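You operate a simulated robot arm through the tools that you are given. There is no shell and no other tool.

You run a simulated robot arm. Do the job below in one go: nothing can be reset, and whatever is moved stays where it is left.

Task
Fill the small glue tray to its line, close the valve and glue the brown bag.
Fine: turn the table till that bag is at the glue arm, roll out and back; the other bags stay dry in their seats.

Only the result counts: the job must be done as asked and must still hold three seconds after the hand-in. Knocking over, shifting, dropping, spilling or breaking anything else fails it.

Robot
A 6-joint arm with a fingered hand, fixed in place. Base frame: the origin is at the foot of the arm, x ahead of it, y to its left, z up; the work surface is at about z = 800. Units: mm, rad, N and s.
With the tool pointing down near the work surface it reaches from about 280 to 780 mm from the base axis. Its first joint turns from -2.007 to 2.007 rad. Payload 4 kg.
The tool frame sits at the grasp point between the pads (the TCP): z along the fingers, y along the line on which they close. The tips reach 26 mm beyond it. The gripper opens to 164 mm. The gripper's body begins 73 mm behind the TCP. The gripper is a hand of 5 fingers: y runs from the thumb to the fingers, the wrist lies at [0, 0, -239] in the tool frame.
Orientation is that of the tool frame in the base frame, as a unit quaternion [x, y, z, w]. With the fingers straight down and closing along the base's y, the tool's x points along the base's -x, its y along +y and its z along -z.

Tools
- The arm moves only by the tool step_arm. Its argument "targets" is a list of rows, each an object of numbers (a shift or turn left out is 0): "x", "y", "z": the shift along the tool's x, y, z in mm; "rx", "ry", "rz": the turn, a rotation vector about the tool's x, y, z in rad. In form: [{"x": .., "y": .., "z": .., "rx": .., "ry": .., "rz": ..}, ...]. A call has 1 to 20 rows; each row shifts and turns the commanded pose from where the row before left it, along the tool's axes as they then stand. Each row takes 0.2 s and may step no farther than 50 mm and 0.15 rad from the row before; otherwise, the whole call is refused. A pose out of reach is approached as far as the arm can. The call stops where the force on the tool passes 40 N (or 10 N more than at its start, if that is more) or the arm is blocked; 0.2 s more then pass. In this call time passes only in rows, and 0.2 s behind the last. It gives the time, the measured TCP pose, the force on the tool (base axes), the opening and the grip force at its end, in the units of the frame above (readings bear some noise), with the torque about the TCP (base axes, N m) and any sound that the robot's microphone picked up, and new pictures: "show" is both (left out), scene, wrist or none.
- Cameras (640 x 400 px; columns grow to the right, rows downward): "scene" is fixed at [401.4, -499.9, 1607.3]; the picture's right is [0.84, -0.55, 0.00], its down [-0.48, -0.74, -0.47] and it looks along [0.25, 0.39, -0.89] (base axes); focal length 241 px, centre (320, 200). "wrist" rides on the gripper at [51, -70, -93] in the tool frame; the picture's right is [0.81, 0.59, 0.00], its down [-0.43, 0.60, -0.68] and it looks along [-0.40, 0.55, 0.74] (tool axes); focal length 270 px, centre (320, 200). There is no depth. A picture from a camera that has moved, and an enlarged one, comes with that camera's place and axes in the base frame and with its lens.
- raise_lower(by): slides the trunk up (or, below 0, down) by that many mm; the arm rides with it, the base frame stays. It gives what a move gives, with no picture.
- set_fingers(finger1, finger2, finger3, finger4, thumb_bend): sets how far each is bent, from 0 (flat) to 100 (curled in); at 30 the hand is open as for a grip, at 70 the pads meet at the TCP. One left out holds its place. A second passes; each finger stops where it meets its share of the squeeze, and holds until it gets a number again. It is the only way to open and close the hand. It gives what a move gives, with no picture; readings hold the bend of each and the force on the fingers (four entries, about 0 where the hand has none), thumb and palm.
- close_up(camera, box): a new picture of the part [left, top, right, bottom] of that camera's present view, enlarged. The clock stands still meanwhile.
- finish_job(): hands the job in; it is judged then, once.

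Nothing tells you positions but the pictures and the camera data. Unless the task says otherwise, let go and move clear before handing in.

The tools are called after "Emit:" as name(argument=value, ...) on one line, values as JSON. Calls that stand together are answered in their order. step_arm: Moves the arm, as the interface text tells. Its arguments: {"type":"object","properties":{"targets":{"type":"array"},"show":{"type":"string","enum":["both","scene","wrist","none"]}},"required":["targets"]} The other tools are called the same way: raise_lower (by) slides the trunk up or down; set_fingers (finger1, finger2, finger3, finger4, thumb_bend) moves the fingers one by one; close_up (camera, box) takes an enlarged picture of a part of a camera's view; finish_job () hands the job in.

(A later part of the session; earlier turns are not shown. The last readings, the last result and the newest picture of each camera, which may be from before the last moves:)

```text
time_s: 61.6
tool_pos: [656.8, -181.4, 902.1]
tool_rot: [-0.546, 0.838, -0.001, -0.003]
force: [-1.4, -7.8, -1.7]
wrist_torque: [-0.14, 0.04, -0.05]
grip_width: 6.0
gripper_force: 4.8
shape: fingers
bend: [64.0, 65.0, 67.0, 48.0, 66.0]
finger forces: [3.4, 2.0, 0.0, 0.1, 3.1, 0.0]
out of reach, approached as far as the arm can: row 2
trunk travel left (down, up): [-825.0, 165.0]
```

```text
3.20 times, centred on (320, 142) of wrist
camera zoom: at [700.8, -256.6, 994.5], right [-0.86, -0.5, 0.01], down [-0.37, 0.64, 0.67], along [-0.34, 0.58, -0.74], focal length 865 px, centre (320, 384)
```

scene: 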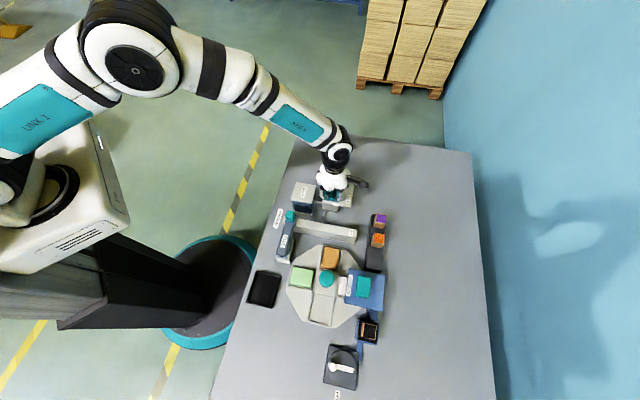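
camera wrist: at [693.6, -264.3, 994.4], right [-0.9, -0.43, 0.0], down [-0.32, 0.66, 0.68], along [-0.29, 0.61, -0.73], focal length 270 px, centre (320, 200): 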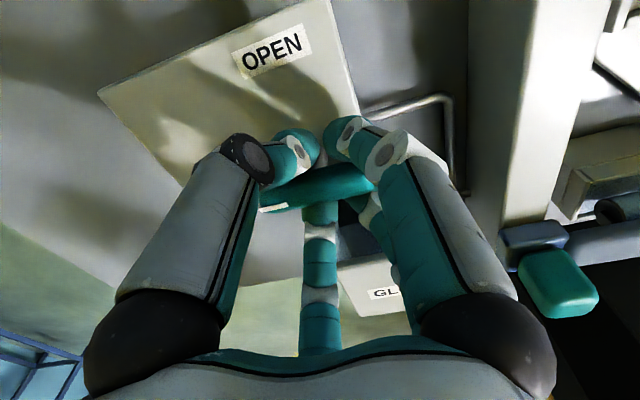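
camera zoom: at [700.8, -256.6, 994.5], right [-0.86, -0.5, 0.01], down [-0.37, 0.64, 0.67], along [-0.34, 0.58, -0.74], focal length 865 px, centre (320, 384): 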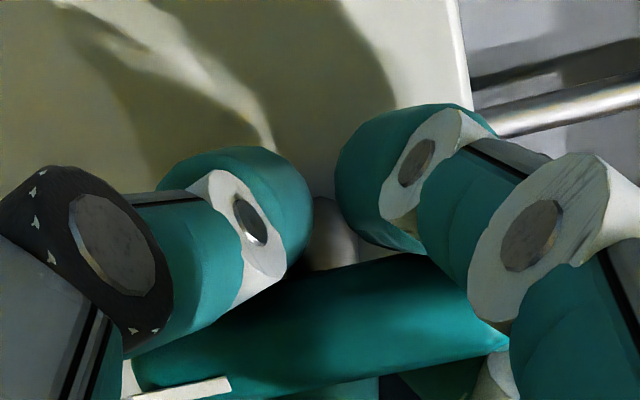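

That reached the arm's turning limit; the lever is pressed towards CLOSED. I'll open the digits and rise straight up.

Emit:
set_fingers(finger1=55, finger2=55, finger3=55, thumb_bend=55)

Emit:
step_arm(targets=[{"z": -15}, {"z": -25}, {"z": -30}, {"z": -30}], show="both")

Emit:
close_up(camera="scene", box=[290, 160, 370, 210])

Emit:
close_up(camera="wrist", box=[220, 30, 420, 155])

```text
time_s: 62.6
tool_pos: [657.0, -179.0, 901.2]
tool_rot: [-0.547, 0.837, -0.002, -0.002]
force: [0.2, 0.1, -0.6]
wrist_torque: [-0.01, 0.0, 0.02]
grip_width: 29.7
gripper_force: 0.0
shape: fingers
bend: [55.0, 55.0, 55.0, 48.0, 55.0]
finger forces: [0.1, 0.0, 0.0, 0.0, 0.0, 0.1]
trunk travel left (down, up): [-825.0, 165.0]
```

```text
time_s: 63.6
tool_pos: [658.3, -180.5, 1003.8]
tool_rot: [-0.547, 0.837, -0.002, -0.003]
force: [-0.1, 0.7, -0.8]
wrist_torque: [0.01, -0.01, 0.03]
grip_width: 29.7
gripper_force: 0.0
shape: fingers
bend: [55.0, 55.0, 55.0, 48.0, 55.0]
finger forces: [0.0, 0.0, 0.0, 0.0, 0.0, 0.0]
trunk travel left (down, up): [-825.0, 165.0]
camera wrist: at [701.6, -254.6, 1095.7], right [-0.86, -0.5, 0.01], down [-0.37, 0.64, 0.67], along [-0.34, 0.58, -0.74], focal length 270 px, centre (320, 200)
```

scene: 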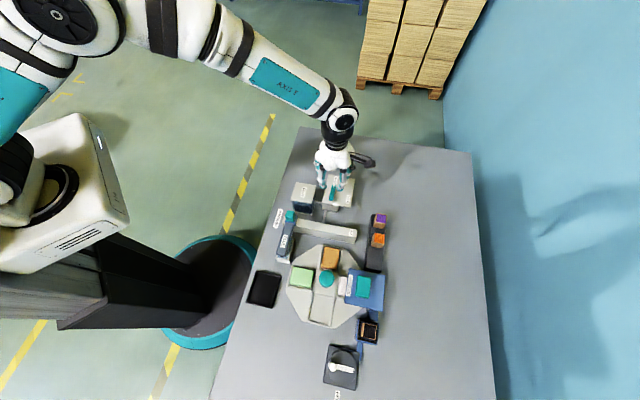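
wrist: 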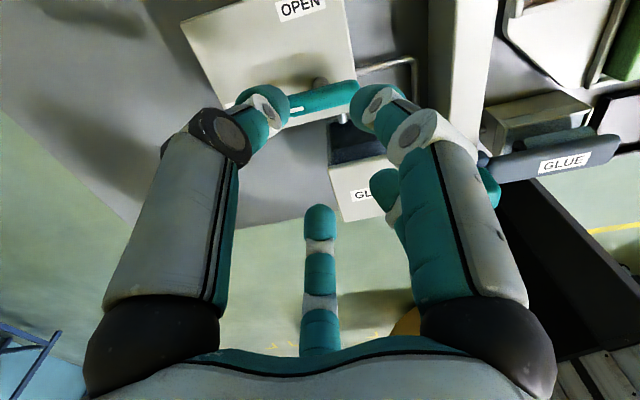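

```text
8.00 times, centred on (330, 185) of scene
camera zoom: at [401.4, -499.9, 1607.3], right [0.84, -0.55, 0.0], down [-0.48, -0.74, -0.47], along [0.25, 0.39, -0.89], focal length 1925 px, centre (240, 320)
```

zoom: 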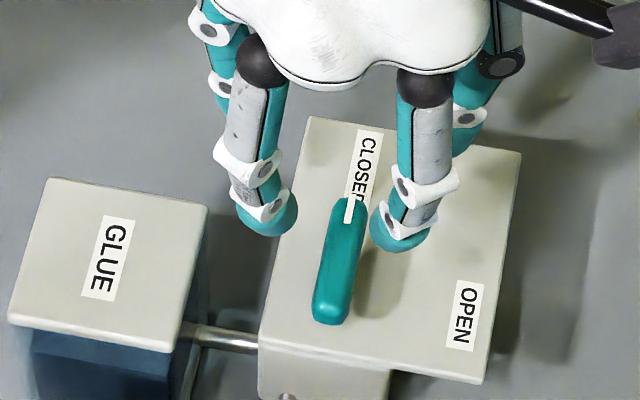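

```text
3.20 times, centred on (320, 92) of wrist
camera zoom: at [701.6, -254.6, 1095.7], right [-0.86, -0.5, 0.01], down [-0.37, 0.64, 0.67], along [-0.34, 0.58, -0.74], focal length 865 px, centre (320, 544)
```

zoom: 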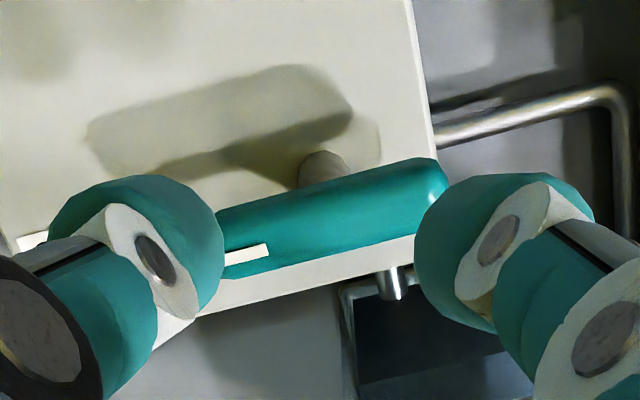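

The lever is back exactly on CLOSED. Now I return to the viewing pose on the table-edge side to check the level against the line.

Emit:
step_arm(targets=[{"rz": 0.129}, {"rz": 0.129}, {"rz": 0.129}, {"rz": 0.129}, {"rz": 0.129}, {"rz": 0.129}, {"rz": 0.129}, {"rz": 0.129}, {"rz": 0.129}, {"x": 46.6, "y": -2.6}, {"x": 46.6, "y": -2.6}, {"x": 46.6, "y": -2.6}, {"x": 46.6, "y": -2.6}, {"x": 46.6, "y": -2.6}, {"x": 46.6, "y": -2.6}, {"x": 46.6, "y": -2.6}], show="none")

Emit:
step_arm(targets=[{"rz": 0.133}, {"rz": 0.133}, {"rz": 0.133}, {"rz": 0.133}, {"rz": 0.133}, {"rz": 0.133}, {"rz": 0.133}, {"rz": 0.133}, {"rz": 0.133}, {"rz": 0.133}, {"rz": 0.133}, {"rz": 0.133}, {"rz": 0.133}, {"z": 23}, {"z": 23}], show="wrist")

```text
time_s: 67.0
tool_pos: [328.6, -200.2, 1004.8]
tool_rot: [-0.001, 1.0, 0.001, 0.001]
force: [-0.5, 0.6, 0.2]
wrist_torque: [0.02, -0.03, -0.01]
grip_width: 29.5
gripper_force: 0.1
shape: fingers
bend: [55.0, 55.0, 55.0, 48.0, 55.0]
finger forces: [0.0, 0.1, 0.0, 0.1, 0.0, 0.1]
trunk travel left (down, up): [-825.0, 165.0]
```

```text
time_s: 70.2
tool_pos: [331.4, -198.6, 956.4]
tool_rot: [0.76, 0.65, 0.0, -0.001]
force: [-0.3, -0.1, 1.1]
wrist_torque: [-0.01, -0.01, -0.03]
grip_width: 29.6
gripper_force: 0.1
shape: fingers
bend: [55.0, 55.0, 55.0, 48.0, 55.0]
finger forces: [0.0, 0.1, 0.0, 0.0, 0.1, 0.0]
trunk travel left (down, up): [-825.0, 165.0]
camera wrist: at [271.4, -139.5, 1049.2], right [0.71, 0.71, 0.0], down [0.52, -0.52, 0.68], along [0.48, -0.48, -0.74], focal length 270 px, centre (320, 200)
```

wrist: 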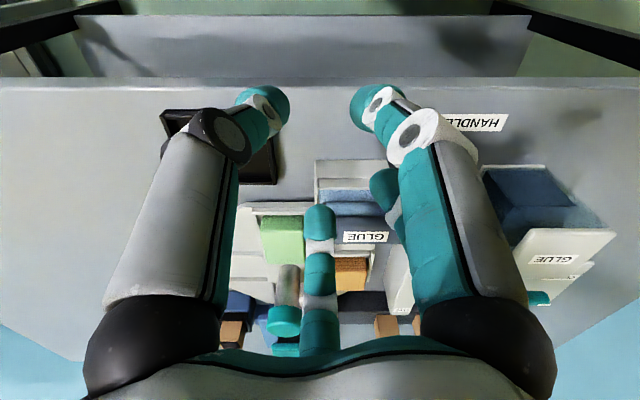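

Emit:
close_up(camera="wrist", box=[308, 180, 348, 205])

Emit:
close_up(camera="wrist", box=[308, 200, 348, 225])

Emit:
close_up(camera="wrist", box=[350, 180, 390, 205])

```text
16.00 times, centred on (328, 192) of wrist
camera zoom: at [271.4, -139.5, 1049.2], right [0.71, 0.71, 0.0], down [0.52, -0.52, 0.68], along [0.48, -0.48, -0.74], focal length 4325 px, centre (192, 320)
```

zoom: 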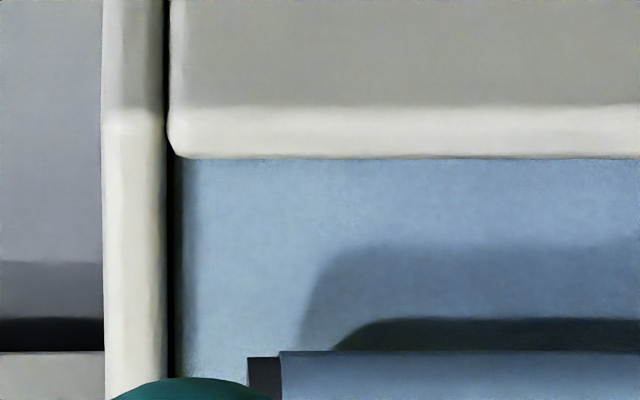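

```text
16.00 times, centred on (328, 212) of wrist
camera zoom: at [271.4, -139.5, 1049.2], right [0.71, 0.71, 0.0], down [0.52, -0.52, 0.68], along [0.48, -0.48, -0.74], focal length 4325 px, centre (192, 0)
```

zoom: 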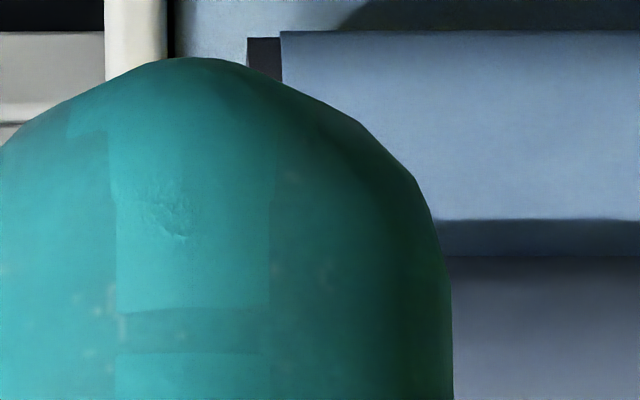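

```text
16.00 times, centred on (370, 192) of wrist
camera zoom: at [271.4, -139.5, 1049.2], right [0.71, 0.71, 0.0], down [0.52, -0.52, 0.68], along [0.48, -0.48, -0.74], focal length 4325 px, centre (-480, 320)
```

zoom: 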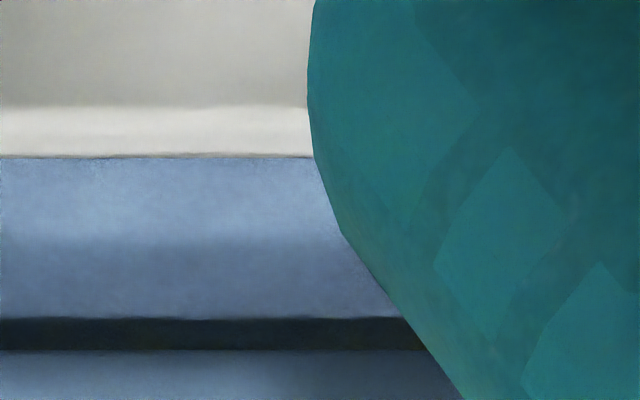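

The roller is now wetted blue, so the glue reaches it. A finger blocks the line; I'll open the hand as before to see past it.

Emit:
set_fingers(finger1=30, finger2=30, finger3=30, finger4=30, thumb_bend=30)

Emit:
close_up(camera="wrist", box=[308, 200, 348, 225])

Emit:
close_up(camera="wrist", box=[370, 180, 410, 205])

Emit:
close_up(camera="wrist", box=[260, 160, 420, 260])

```text
time_s: 71.2
tool_pos: [331.3, -199.3, 957.5]
tool_rot: [0.76, 0.65, 0.0, -0.001]
force: [0.0, -0.9, -0.1]
wrist_torque: [0.01, -0.02, 0.0]
grip_width: 90.5
gripper_force: 0.1
shape: fingers
bend: [30.0, 30.0, 30.0, 30.0, 30.0]
finger forces: [0.1, 0.1, 0.1, 0.0, 0.0, 0.0]
trunk travel left (down, up): [-825.0, 165.0]
```

```text
16.00 times, centred on (328, 212) of wrist
camera zoom: at [270.9, -139.3, 1049.5], right [0.71, 0.71, 0.0], down [0.52, -0.52, 0.68], along [0.48, -0.48, -0.74], focal length 4325 px, centre (192, 0)
```

zoom: 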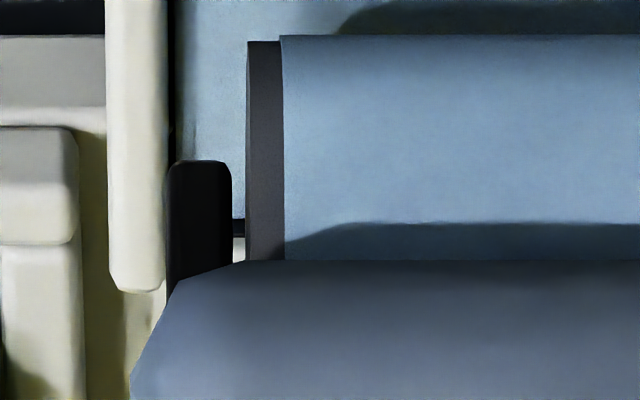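

```text
16.00 times, centred on (390, 192) of wrist
camera zoom: at [270.9, -139.3, 1049.5], right [0.71, 0.71, 0.0], down [0.52, -0.52, 0.68], along [0.48, -0.48, -0.74], focal length 4325 px, centre (-800, 320)
```

zoom: 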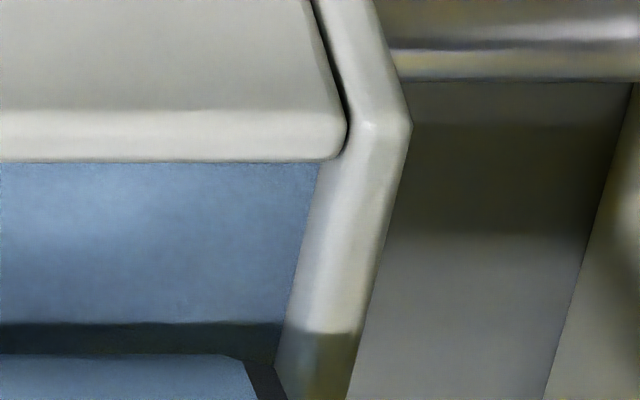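

```text
4.00 times, centred on (340, 210) of wrist
camera zoom: at [270.9, -139.3, 1049.5], right [0.71, 0.71, 0.0], down [0.52, -0.52, 0.68], along [0.48, -0.48, -0.74], focal length 1081 px, centre (240, 160)
```

zoom: 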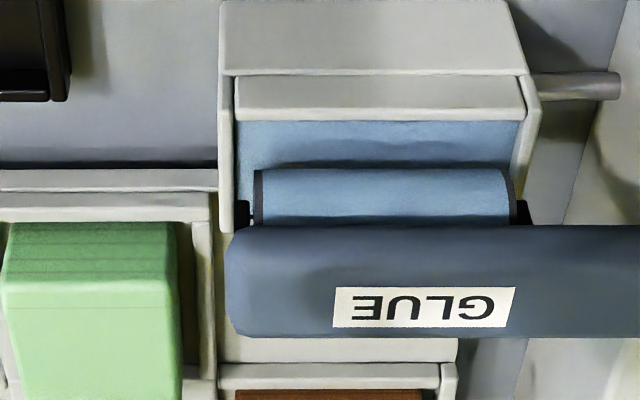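

The glue surface now just meets the lower edge of the black line (about 9.75 mm of the 10.4 to its middle). I'll top up by roughly half a millimetre: back to the valve with the digits set as before.

Emit:
set_fingers(finger1=56, finger2=56, finger3=56, finger4=47, thumb_bend=56)

Emit:
step_arm(targets=[{"z": -24}, {"z": -24}, {"rz": -0.133}, {"rz": -0.133}, {"rz": -0.133}, {"rz": -0.133}, {"rz": -0.133}, {"rz": -0.133}, {"rz": -0.133}, {"rz": -0.133}, {"rz": -0.133}, {"rz": -0.133}, {"rz": -0.133}, {"rz": -0.133}, {"rz": -0.133}], show="none")

Emit:
step_arm(targets=[{"x": -46.4, "y": 2}, {"x": -46.4, "y": 2}, {"x": -46.4, "y": 2}, {"x": -46.4, "y": 2}, {"x": -46.4, "y": 2}, {"x": -46.4, "y": 2}, {"x": -46.4, "y": 2}, {"rz": -0.134}, {"rz": -0.134}, {"rz": -0.134}, {"rz": -0.134}, {"rz": -0.134}, {"rz": -0.134}, {"rz": -0.134}, {"rz": -0.134}], show="none")

```text
time_s: 72.2
tool_pos: [331.5, -198.3, 956.7]
tool_rot: [0.76, 0.649, 0.0, -0.002]
force: [1.1, 1.1, 0.5]
wrist_torque: [0.01, 0.02, 0.02]
grip_width: 27.9
gripper_force: 0.1
shape: fingers
bend: [56.0, 56.0, 56.0, 47.0, 56.0]
finger forces: [0.0, 0.0, 0.0, 0.0, 0.0, 0.0]
trunk travel left (down, up): [-825.0, 165.0]
```

```text
time_s: 75.4
tool_pos: [331.3, -198.9, 1006.0]
tool_rot: [-0.002, 1.0, 0.002, 0.0]
force: [-0.5, 0.6, 0.3]
wrist_torque: [0.01, -0.02, 0.02]
grip_width: 27.8
gripper_force: 0.0
shape: fingers
bend: [56.0, 56.0, 56.0, 47.0, 56.0]
finger forces: [0.1, 0.0, 0.0, 0.1, 0.0, 0.1]
trunk travel left (down, up): [-825.0, 165.0]
```

```text
time_s: 78.6
tool_pos: [655.8, -183.6, 1005.5]
tool_rot: [-0.512, 0.859, 0.001, 0.001]
force: [0.9, -0.3, -0.2]
wrist_torque: [0.02, 0.0, 0.01]
grip_width: 27.5
gripper_force: 0.0
shape: fingers
bend: [56.0, 56.0, 56.0, 47.0, 56.0]
finger forces: [0.1, 0.0, 0.0, 0.0, 0.0, 0.0]
trunk travel left (down, up): [-825.0, 165.0]
```

Emit:
step_arm(targets=[{"x": 1.0, "y": -1.2, "z": 30}, {"z": 30}, {"z": 14}], show="wrist")

Emit:
close_up(camera="wrist", box=[220, 60, 420, 185])

Emit:
close_up(camera="scene", box=[290, 160, 370, 210])

```text
time_s: 79.4
tool_pos: [656.1, -186.0, 929.6]
tool_rot: [-0.512, 0.859, 0.001, 0.0]
force: [-0.2, -0.1, -0.4]
wrist_torque: [-0.05, -0.05, -0.02]
grip_width: 27.7
gripper_force: 0.1
shape: fingers
bend: [56.0, 56.0, 56.0, 47.0, 56.0]
finger forces: [0.0, 0.0, 0.0, 0.0, 0.0, 0.1]
trunk travel left (down, up): [-825.0, 165.0]
camera wrist: at [693.1, -264.8, 1021.1], right [-0.9, -0.43, 0.0], down [-0.32, 0.66, 0.68], along [-0.29, 0.61, -0.73], focal length 270 px, centre (320, 200)
```

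wrist: 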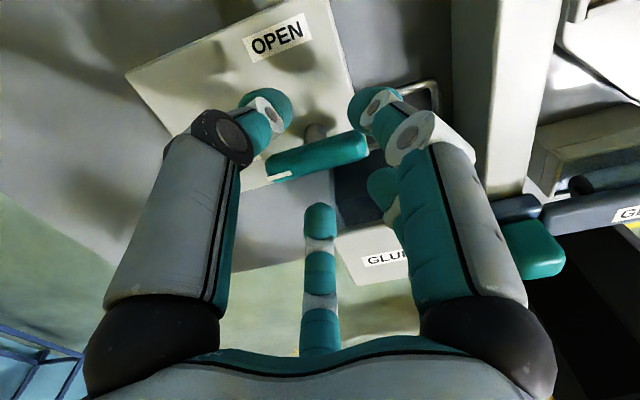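

```text
3.20 times, centred on (320, 122) of wrist
camera zoom: at [693.1, -264.8, 1021.1], right [-0.9, -0.43, 0.0], down [-0.32, 0.66, 0.68], along [-0.29, 0.61, -0.73], focal length 865 px, centre (320, 448)
```

zoom: 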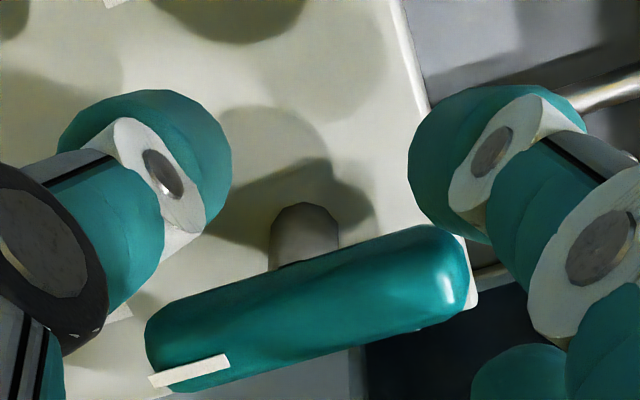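

```text
8.00 times, centred on (330, 185) of scene
camera zoom: at [401.4, -499.9, 1607.3], right [0.84, -0.55, 0.0], down [-0.48, -0.74, -0.47], along [0.25, 0.39, -0.89], focal length 1925 px, centre (240, 320)
```

zoom: 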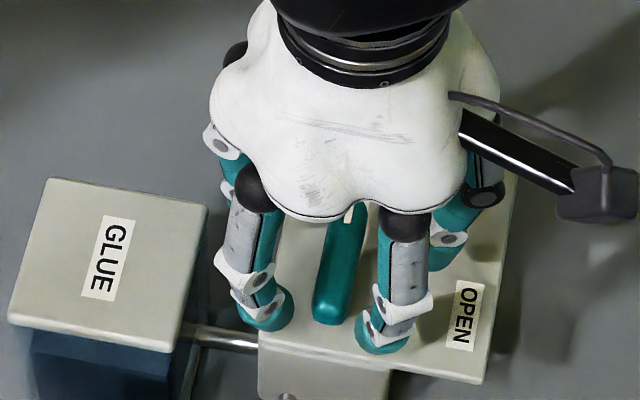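

Aligned again. Lowering to the lever and gripping as before.

Emit:
step_arm(targets=[{"x": -0.9, "y": -0.6, "z": 14}, {"z": 13}], show="none")

Emit:
set_fingers(finger1=67, finger2=67, finger3=67, thumb_bend=67)

Emit:
close_up(camera="wrist", box=[572, 195, 612, 220])

```text
time_s: 80.0
tool_pos: [657.2, -185.4, 904.7]
tool_rot: [-0.512, 0.859, 0.001, 0.0]
force: [-0.3, -0.1, 0.0]
wrist_torque: [-0.01, -0.01, 0.01]
grip_width: 27.9
gripper_force: 0.0
shape: fingers
bend: [56.0, 56.0, 56.0, 47.0, 56.0]
finger forces: [0.1, 0.0, 0.0, 0.1, 0.0, 0.1]
trunk travel left (down, up): [-825.0, 165.0]
```

```text
time_s: 81.0
tool_pos: [656.4, -185.7, 903.8]
tool_rot: [-0.512, 0.859, 0.002, 0.0]
force: [-4.0, -2.6, -3.1]
wrist_torque: [-0.01, 0.06, -0.04]
grip_width: 5.4
gripper_force: 4.5
shape: fingers
bend: [64.0, 64.0, 66.0, 47.0, 67.0]
finger forces: [2.8, 3.5, 1.3, 0.1, 0.6, 0.0]
trunk travel left (down, up): [-825.0, 165.0]
```

```text
16.00 times, centred on (592, 208) of wrist
camera zoom: at [694.5, -264.7, 996.0], right [-0.9, -0.43, 0.0], down [-0.32, 0.66, 0.68], along [-0.29, 0.61, -0.73], focal length 4325 px, centre (-4032, 80)
```

zoom: 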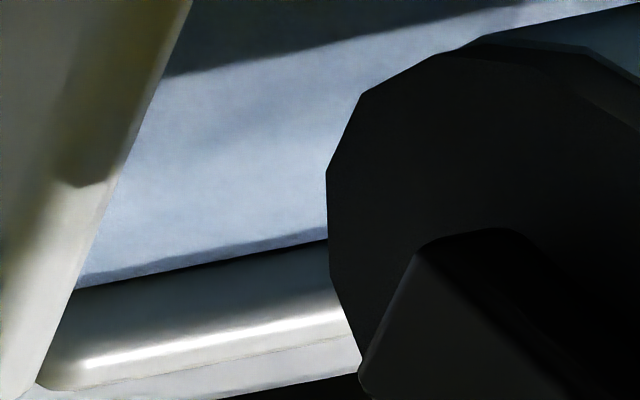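

The level is unchanged. A brief opening of about 40° and back should add the missing half millimetre.

Emit:
step_arm(targets=[{"rz": 0.14}, {"rz": 0.14}, {"rz": 0.14}, {"rz": 0.14}, {"rz": 0.14}, {"rz": -0.14}, {"rz": -0.14}, {"rz": -0.14}, {"rz": -0.14}, {"rz": -0.14}], show="none")

Emit:
close_up(camera="wrist", box=[572, 195, 612, 220])

```text
time_s: 83.2
tool_pos: [657.3, -185.4, 903.0]
tool_rot: [-0.513, 0.858, 0.002, 0.0]
force: [-2.1, -0.4, -1.5]
wrist_torque: [0.01, 0.05, -0.02]
grip_width: 4.7
gripper_force: 4.2
shape: fingers
bend: [65.0, 64.0, 66.0, 47.0, 67.0]
finger forces: [2.5, 3.1, 1.4, 0.0, 1.1, 0.0]
trunk travel left (down, up): [-825.0, 165.0]
```

```text
16.00 times, centred on (592, 208) of wrist
camera zoom: at [694.6, -264.4, 995.3], right [-0.9, -0.43, 0.0], down [-0.32, 0.66, 0.68], along [-0.29, 0.61, -0.73], focal length 4325 px, centre (-4032, 80)
```

zoom: 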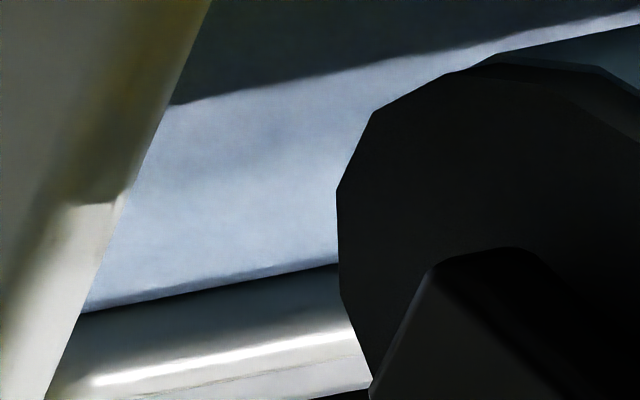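

About 0.35 mm gained. One more equal pulse brings it to the middle of the line.

Emit:
step_arm(targets=[{"rz": 0.14}, {"rz": 0.14}, {"rz": 0.14}, {"rz": 0.14}, {"rz": 0.14}, {"rz": -0.14}, {"rz": -0.14}, {"rz": -0.14}, {"rz": -0.14}, {"rz": -0.14}, {"rz": -0.02}], show="none")

Emit:
close_up(camera="wrist", box=[572, 195, 612, 220])

Emit:
close_up(camera="wrist", box=[220, 80, 420, 205])

```text
time_s: 85.6
tool_pos: [656.9, -185.5, 903.6]
tool_rot: [-0.521, 0.854, 0.001, 0.001]
force: [-2.8, -0.7, -0.7]
wrist_torque: [0.0, 0.05, -0.04]
grip_width: 4.2
gripper_force: 3.7
shape: fingers
bend: [65.0, 64.0, 66.0, 47.0, 67.0]
finger forces: [2.3, 3.3, 1.0, 0.1, 1.0, 0.1]
trunk travel left (down, up): [-825.0, 165.0]
```

```text
16.00 times, centred on (592, 208) of wrist
camera zoom: at [696.3, -263.6, 995.1], right [-0.89, -0.45, 0.0], down [-0.33, 0.66, 0.68], along [-0.31, 0.61, -0.73], focal length 4325 px, centre (-4032, 80)
```

zoom: 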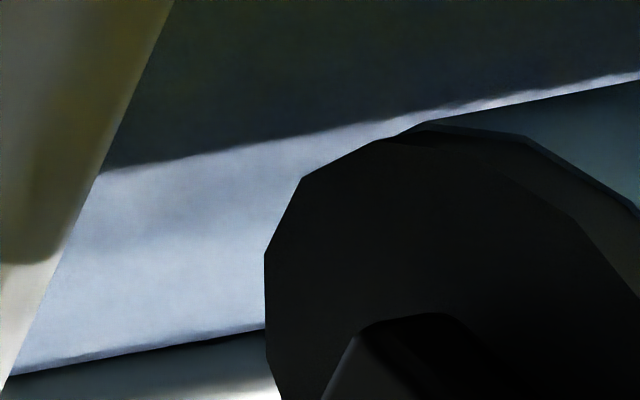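

```text
3.20 times, centred on (320, 142) of wrist
camera zoom: at [696.3, -263.6, 995.1], right [-0.89, -0.45, 0.0], down [-0.33, 0.66, 0.68], along [-0.31, 0.61, -0.73], focal length 865 px, centre (320, 384)
```

zoom: 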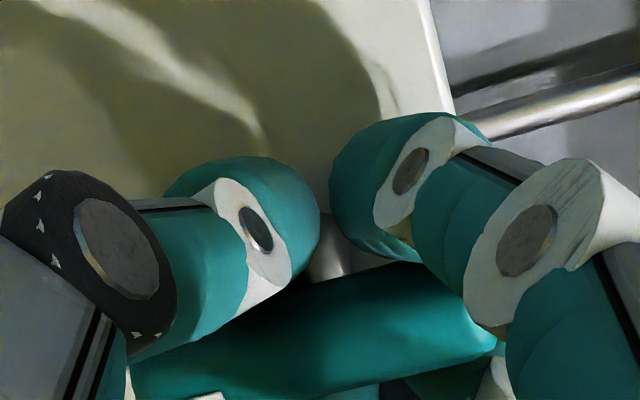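

Emit:
close_up(camera="wrist", box=[566, 200, 606, 225])

Emit:
set_fingers(finger1=55, finger2=55, finger3=55, thumb_bend=55)

```text
16.00 times, centred on (586, 212) of wrist
camera zoom: at [696.3, -263.6, 995.1], right [-0.89, -0.45, 0.0], down [-0.33, 0.66, 0.68], along [-0.31, 0.61, -0.73], focal length 4325 px, centre (-3936, 0)
```

zoom: 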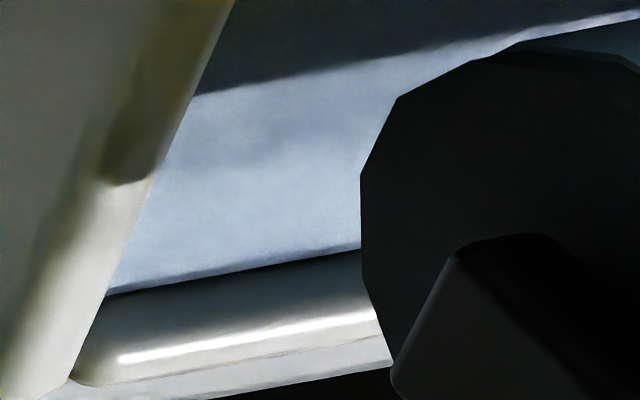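

```text
time_s: 86.6
tool_pos: [656.9, -186.0, 902.7]
tool_rot: [-0.52, 0.854, 0.001, 0.001]
force: [-0.9, 0.0, 0.2]
wrist_torque: [0.02, -0.02, -0.03]
grip_width: 29.8
gripper_force: 0.0
shape: fingers
bend: [55.0, 55.0, 55.0, 47.0, 55.0]
finger forces: [0.0, 0.1, 0.0, 0.0, 0.0, 0.0]
trunk travel left (down, up): [-825.0, 165.0]
```

The level is now at the middle of the line by this measure (10.4 mm). The lever is released on CLOSED; I'll rise, turn the hand and move above the glue arm's handle at about (493,-189).

Emit:
step_arm(targets=[{"z": -15}, {"z": -30}, {"z": -30}, {"z": -30}, {"rz": 0.1305}, {"rz": 0.1305}, {"rz": 0.1305}, {"rz": 0.1305}, {"rz": 0.1305}, {"rz": 0.1305}, {"rz": 0.1305}, {"rz": 0.1305}, {"rz": 0.1305}, {"rz": 0.1305}, {"rz": 0.1305}, {"rz": 0.1305}], show="scene")

Emit:
close_up(camera="scene", box=[290, 160, 370, 210])

Emit:
step_arm(targets=[{"x": 36.2, "y": -19.3}, {"x": 36.2, "y": -19.3}, {"x": 36.2, "y": -19.3}, {"x": 36.2, "y": -19.3}], show="both")

Emit:
close_up(camera="wrist", box=[220, 30, 420, 155])

```text
time_s: 90.0
tool_pos: [657.8, -184.5, 1007.4]
tool_rot: [0.235, 0.972, 0.001, 0.0]
force: [0.0, 0.4, -0.7]
wrist_torque: [-0.02, 0.05, 0.03]
grip_width: 29.4
gripper_force: 0.0
shape: fingers
bend: [55.0, 55.0, 55.0, 47.0, 55.0]
finger forces: [0.1, 0.0, 0.0, 0.1, 0.0, 0.0]
trunk travel left (down, up): [-825.0, 165.0]
```

scene: 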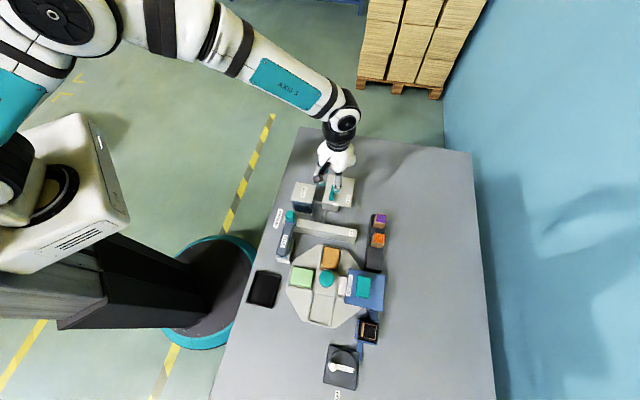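

```text
8.00 times, centred on (330, 185) of scene
camera zoom: at [401.4, -499.9, 1607.3], right [0.84, -0.55, 0.0], down [-0.48, -0.74, -0.47], along [0.25, 0.39, -0.89], focal length 1925 px, centre (240, 320)
```

zoom: 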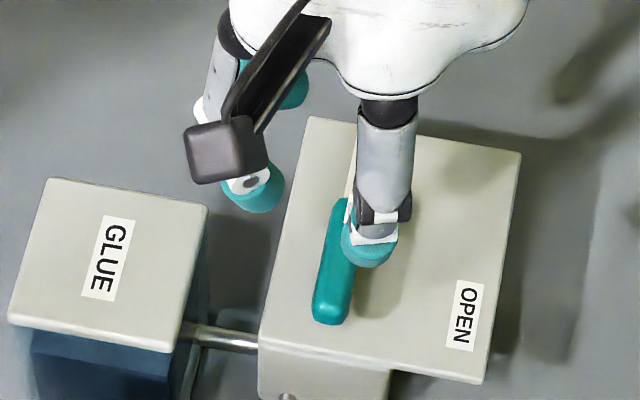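

```text
time_s: 91.0
tool_pos: [490.9, -187.7, 1010.7]
tool_rot: [0.235, 0.972, 0.0, 0.0]
force: [-0.5, 0.0, -0.4]
wrist_torque: [0.02, 0.0, -0.01]
grip_width: 30.0
gripper_force: 0.1
shape: fingers
bend: [55.0, 55.0, 55.0, 47.0, 55.0]
finger forces: [0.0, 0.0, 0.0, 0.0, 0.0, 0.0]
trunk travel left (down, up): [-825.0, 165.0]
camera wrist: at [414.9, -227.8, 1101.8], right [-0.45, 0.89, 0.0], down [0.66, 0.33, 0.68], along [0.6, 0.31, -0.73], focal length 270 px, centre (320, 200)
```

scene: 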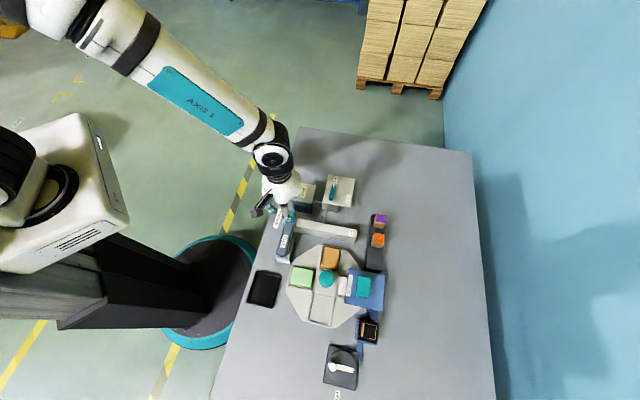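
wrist: 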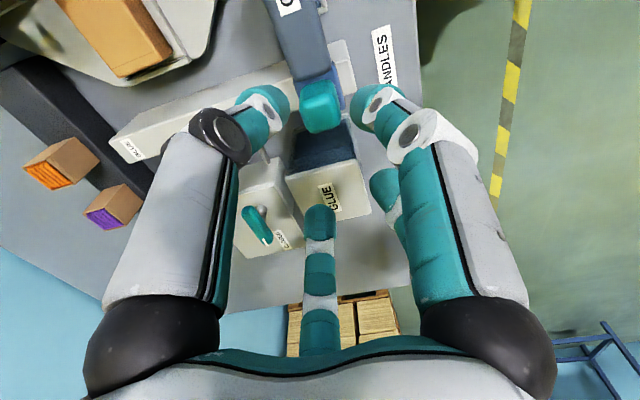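

```text
3.20 times, centred on (320, 92) of wrist
camera zoom: at [414.9, -227.8, 1101.8], right [-0.45, 0.89, 0.0], down [0.66, 0.33, 0.68], along [0.6, 0.31, -0.73], focal length 865 px, centre (320, 544)
```

zoom: 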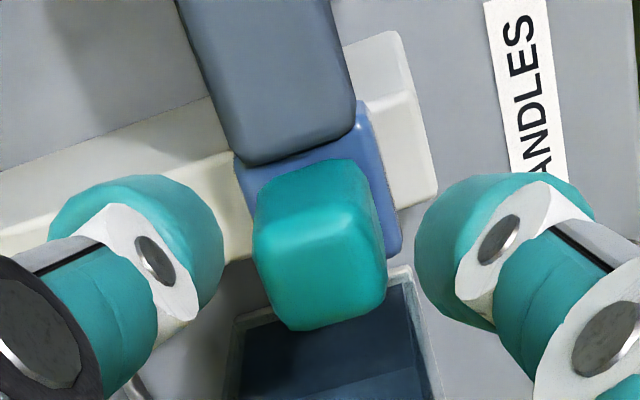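

The valve lever is on CLOSED. The handle is a 30 mm cube right beneath; I'll narrow the digits to stay clear of the tank and go down around it.

Emit:
set_fingers(finger1=58, finger2=58, finger3=58, finger4=58, thumb_bend=58)

Emit:
step_arm(targets=[{"z": 30}, {"z": 30}], show="both")

Emit:
close_up(camera="wrist", box=[200, 50, 440, 200])

Emit:
close_up(camera="scene", box=[250, 175, 330, 225])

```text
time_s: 92.0
tool_pos: [491.7, -187.6, 1009.2]
tool_rot: [0.235, 0.972, 0.001, 0.0]
force: [-0.9, -0.8, 0.5]
wrist_torque: [0.01, -0.01, 0.0]
grip_width: 25.5
gripper_force: 0.0
shape: fingers
bend: [57.0, 57.0, 57.0, 57.0, 57.0]
finger forces: [0.1, 0.0, 0.0, 0.0, 0.0, 0.1]
trunk travel left (down, up): [-825.0, 165.0]
```

```text
time_s: 92.6
tool_pos: [493.0, -188.5, 948.1]
tool_rot: [0.234, 0.972, 0.001, 0.0]
force: [0.4, 0.1, 0.3]
wrist_torque: [0.0, 0.0, 0.04]
grip_width: 25.4
gripper_force: 0.0
shape: fingers
bend: [57.0, 57.0, 57.0, 57.0, 57.0]
finger forces: [0.0, 0.0, 0.0, 0.0, 0.0, 0.1]
trunk travel left (down, up): [-825.0, 165.0]
camera wrist: at [417.0, -228.7, 1041.0], right [-0.45, 0.89, 0.0], down [0.66, 0.33, 0.68], along [0.6, 0.31, -0.74], focal length 270 px, centre (320, 200)
```

scene: 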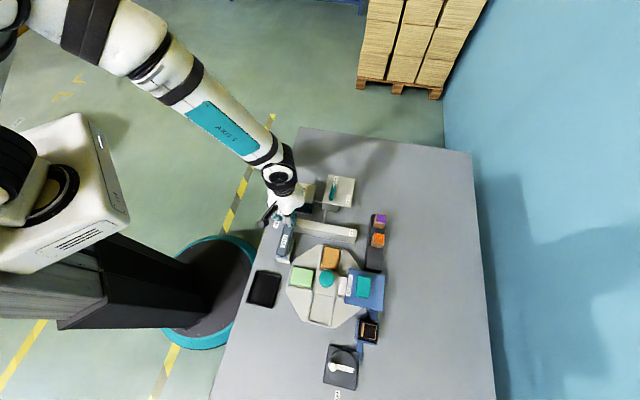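
wrist: 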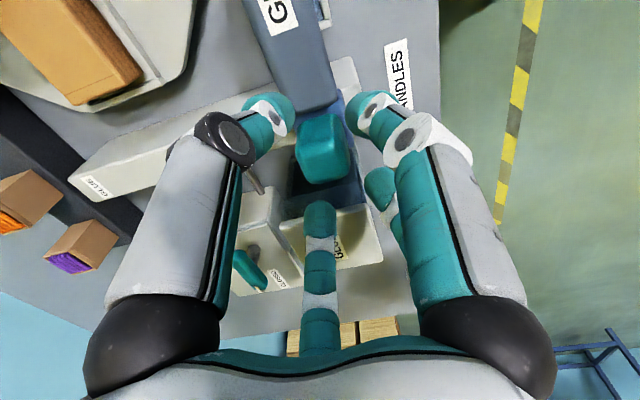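

```text
2.67 times, centred on (320, 125) of wrist
camera zoom: at [417.0, -228.7, 1041.0], right [-0.45, 0.89, 0.0], down [0.66, 0.33, 0.68], along [0.6, 0.31, -0.74], focal length 721 px, centre (320, 400)
```

zoom: 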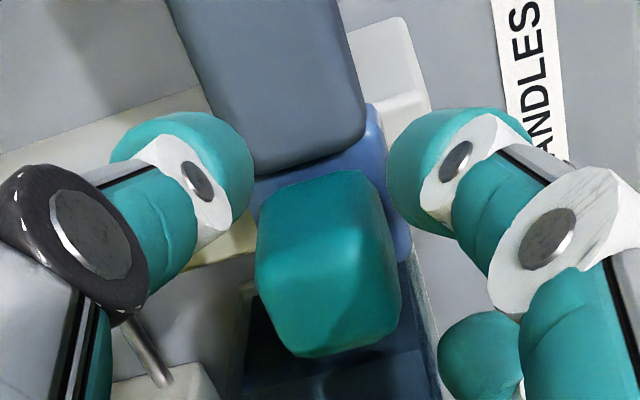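

```text
8.00 times, centred on (290, 200) of scene
camera zoom: at [401.4, -499.9, 1607.3], right [0.84, -0.55, 0.0], down [-0.48, -0.74, -0.47], along [0.25, 0.39, -0.89], focal length 1925 px, centre (560, 200)
```

zoom: 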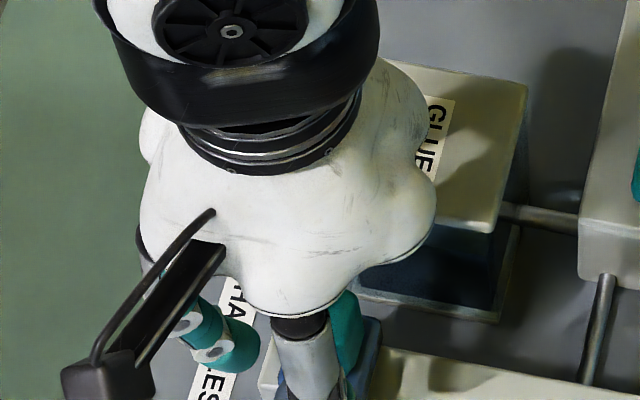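

The digits straddle the handle with room to the tank. I'll lower slowly to handle height.

Emit:
step_arm(targets=[{"x": 1.5, "y": -0.8, "z": 12}, {"z": 12}, {"z": 9}], show="wrist")

Emit:
close_up(camera="wrist", box=[200, 70, 440, 220])

Emit:
close_up(camera="scene", box=[250, 180, 330, 230])

```text
time_s: 93.4
tool_pos: [495.5, -191.4, 925.8]
tool_rot: [0.234, 0.972, 0.0, 0.006]
force: [-3.0, -2.5, 29.1]
wrist_torque: [-1.02, 0.71, -0.13]
grip_width: 25.2
gripper_force: 14.1
shape: fingers
bend: [57.0, 57.0, 57.0, 57.0, 56.0]
finger forces: [0.0, 0.0, 0.1, 0.0, 29.2, 0.1]
trunk travel left (down, up): [-825.0, 165.0]
stopped in row 3: the force on the tool passed its limit at 49 N (the readings are from after the stop); the commanded pose is now the measured one
camera wrist: at [418.8, -231.5, 1017.2], right [-0.45, 0.89, -0.01], down [0.65, 0.34, 0.68], along [0.61, 0.3, -0.73], focal length 270 px, centre (320, 200)
```

wrist: 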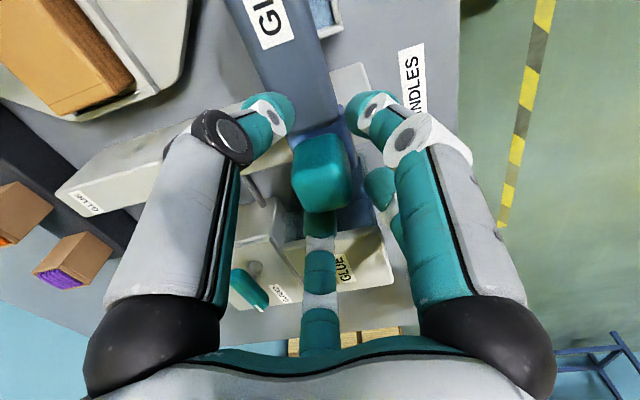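

```text
2.67 times, centred on (320, 145) of wrist
camera zoom: at [418.8, -231.5, 1017.2], right [-0.45, 0.89, -0.01], down [0.65, 0.34, 0.68], along [0.61, 0.3, -0.73], focal length 721 px, centre (320, 347)
```

zoom: 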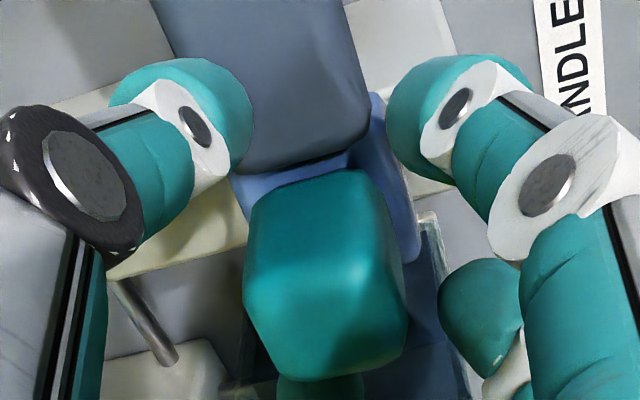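

```text
8.00 times, centred on (290, 205) of scene
camera zoom: at [401.4, -499.9, 1607.3], right [0.84, -0.55, 0.0], down [-0.48, -0.74, -0.47], along [0.25, 0.39, -0.89], focal length 1925 px, centre (560, 160)
```

zoom: 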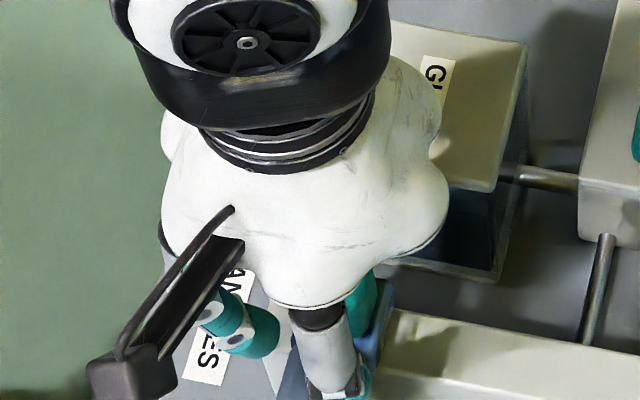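

The thumb met the top of the glue arm (its top is higher than I judged). I'll back up at once and look whether anything moved.

Emit:
step_arm(targets=[{"z": -20}, {"z": -10}], show="both")

Emit:
close_up(camera="scene", box=[272, 236, 312, 261])

Emit:
close_up(camera="wrist", box=[200, 50, 440, 200])

```text
time_s: 94.0
tool_pos: [495.2, -191.5, 953.2]
tool_rot: [0.234, 0.972, -0.001, 0.003]
force: [0.7, 0.0, 0.0]
wrist_torque: [0.01, 0.03, 0.04]
grip_width: 25.3
gripper_force: 0.0
shape: fingers
bend: [57.0, 57.0, 57.0, 57.0, 57.0]
finger forces: [0.0, 0.0, 0.0, 0.1, 0.0, 0.0]
trunk travel left (down, up): [-825.0, 165.0]
camera wrist: at [418.0, -231.2, 1045.1], right [-0.45, 0.89, 0.0], down [0.65, 0.33, 0.68], along [0.61, 0.31, -0.73], focal length 270 px, centre (320, 200)
```

scene: 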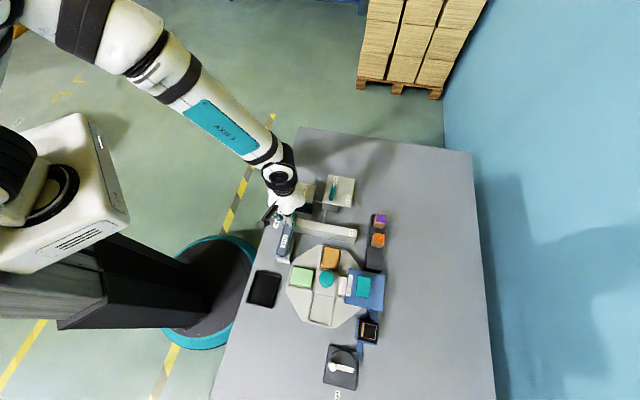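
wrist: 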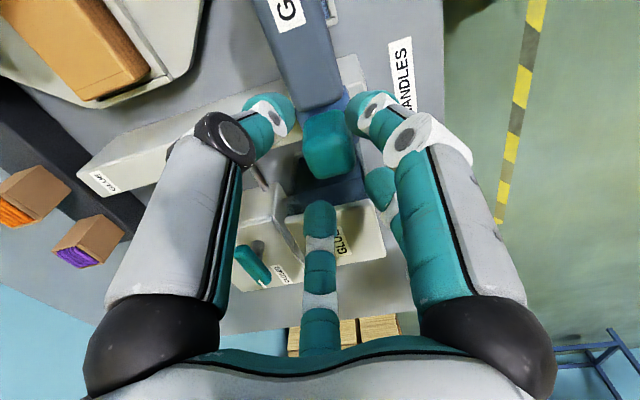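

```text
16.00 times, centred on (292, 248) of scene
camera zoom: at [401.4, -499.9, 1607.3], right [0.84, -0.55, 0.0], down [-0.48, -0.74, -0.47], along [0.25, 0.39, -0.89], focal length 3850 px, centre (768, -576)
```

zoom: 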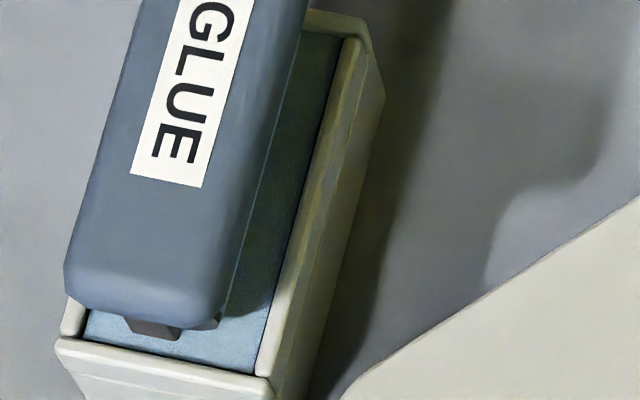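

```text
2.67 times, centred on (320, 125) of wrist
camera zoom: at [418.0, -231.2, 1045.1], right [-0.45, 0.89, 0.0], down [0.65, 0.33, 0.68], along [0.61, 0.31, -0.73], focal length 721 px, centre (320, 400)
```

zoom: 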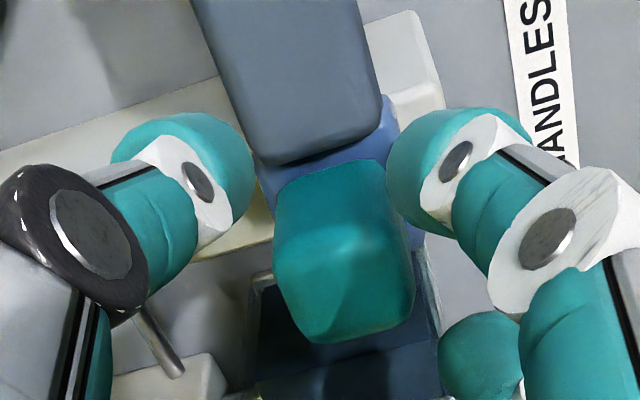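

Nothing moved: the arm sits exactly as before. I'll lay the thumb flat out of the way and use the four fingers around the handle instead.

Emit:
set_fingers(thumb_bend=0)

Emit:
step_arm(targets=[{"x": 5.3, "y": 0.6}], show="both")

Emit:
close_up(camera="scene", box=[240, 170, 336, 230])

Emit:
close_up(camera="wrist", box=[200, 50, 440, 200])

```text
time_s: 95.0
tool_pos: [494.1, -191.5, 953.3]
tool_rot: [0.233, 0.972, 0.0, 0.004]
force: [-1.0, -0.2, 0.1]
wrist_torque: [0.01, 0.04, -0.02]
grip_width: 100.9
gripper_force: 0.0
shape: fingers
bend: [57.0, 57.0, 57.0, 57.0, 0.0]
finger forces: [0.0, 0.0, 0.1, 0.0, 0.1, 0.0]
trunk travel left (down, up): [-825.0, 165.0]
```

```text
time_s: 95.4
tool_pos: [489.4, -188.7, 953.7]
tool_rot: [0.233, 0.972, 0.0, 0.004]
force: [0.1, 0.2, 0.3]
wrist_torque: [0.01, -0.02, 0.0]
grip_width: 100.8
gripper_force: 0.1
shape: fingers
bend: [57.0, 57.0, 57.0, 57.0, 0.0]
finger forces: [0.0, 0.1, 0.0, 0.0, 0.0, 0.1]
trunk travel left (down, up): [-825.0, 165.0]
camera wrist: at [413.3, -227.6, 1044.9], right [-0.45, 0.89, 0.0], down [0.65, 0.33, 0.68], along [0.61, 0.31, -0.73], focal length 270 px, centre (320, 200)
```

scene: 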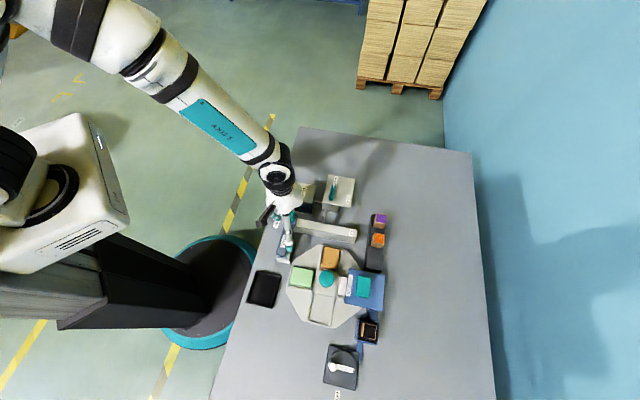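
wrist: 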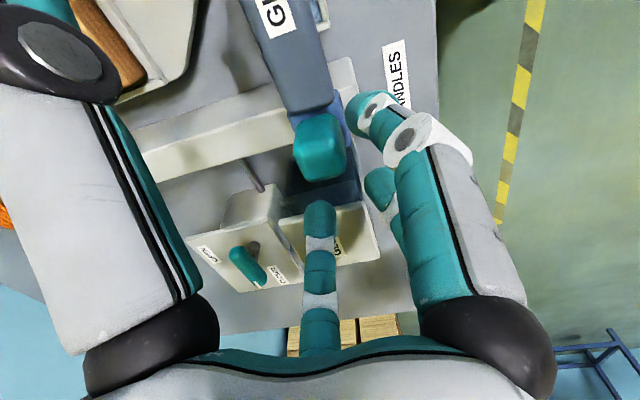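

```text
6.67 times, centred on (288, 200) of scene
camera zoom: at [401.4, -499.9, 1607.3], right [0.84, -0.55, 0.0], down [-0.48, -0.74, -0.47], along [0.25, 0.39, -0.89], focal length 1604 px, centre (533, 200)
```

zoom: 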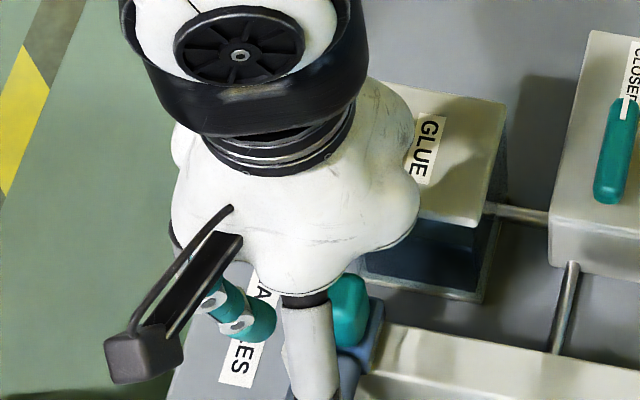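

```text
2.67 times, centred on (320, 125) of wrist
camera zoom: at [413.3, -227.6, 1044.9], right [-0.45, 0.89, 0.0], down [0.65, 0.33, 0.68], along [0.61, 0.31, -0.73], focal length 721 px, centre (320, 400)
```

zoom: 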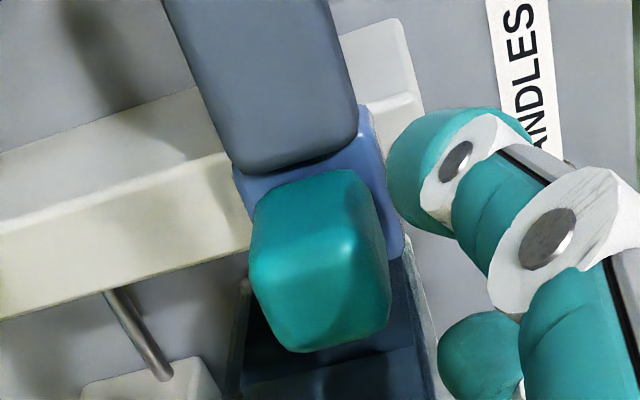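

Before going down again I want to know which digit each finger number drives; I'll open finger 4 alone and look.

Emit:
set_fingers(finger4=35)

Emit:
close_up(camera="wrist", box=[0, 0, 640, 400])

Emit:
close_up(camera="scene", box=[256, 190, 336, 240])

```text
time_s: 96.4
tool_pos: [489.9, -188.0, 953.0]
tool_rot: [0.234, 0.972, 0.001, 0.003]
force: [-0.2, -0.1, -0.6]
wrist_torque: [-0.01, 0.02, -0.03]
grip_width: 100.8
gripper_force: 0.0
shape: fingers
bend: [57.0, 57.0, 57.0, 35.0, 0.0]
finger forces: [0.0, 0.1, 0.1, 0.0, 0.0, 0.0]
trunk travel left (down, up): [-825.0, 165.0]
```

```text
1.00 times, centred on (320, 200) of wrist (not enlarged: the box is as wide or as high as the picture)
camera zoom: at [413.3, -227.7, 1044.8], right [-0.45, 0.89, 0.0], down [0.65, 0.33, 0.68], along [0.61, 0.31, -0.73], focal length 270 px, centre (320, 200)
```

zoom: 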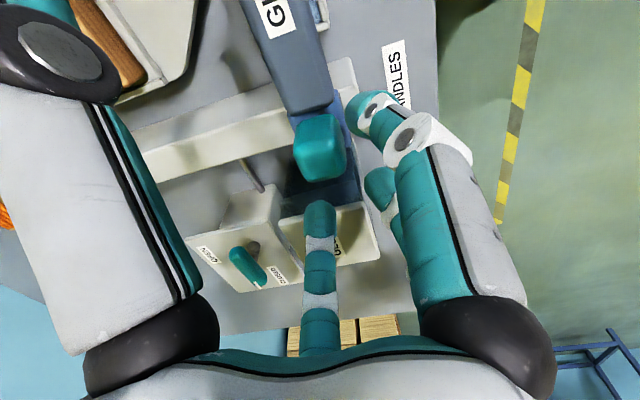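

```text
8.00 times, centred on (296, 215) of scene
camera zoom: at [401.4, -499.9, 1607.3], right [0.84, -0.55, 0.0], down [-0.48, -0.74, -0.47], along [0.25, 0.39, -0.89], focal length 1925 px, centre (512, 80)
```

zoom: 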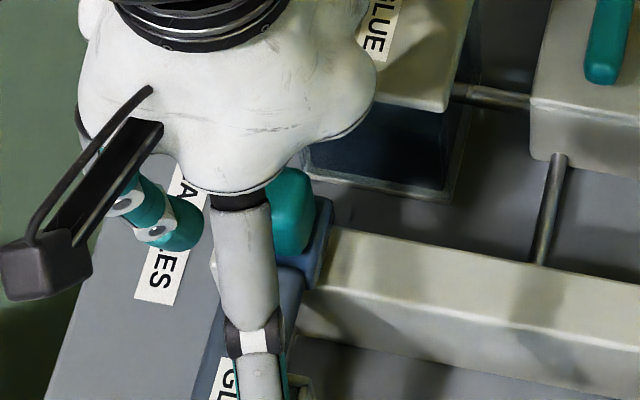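

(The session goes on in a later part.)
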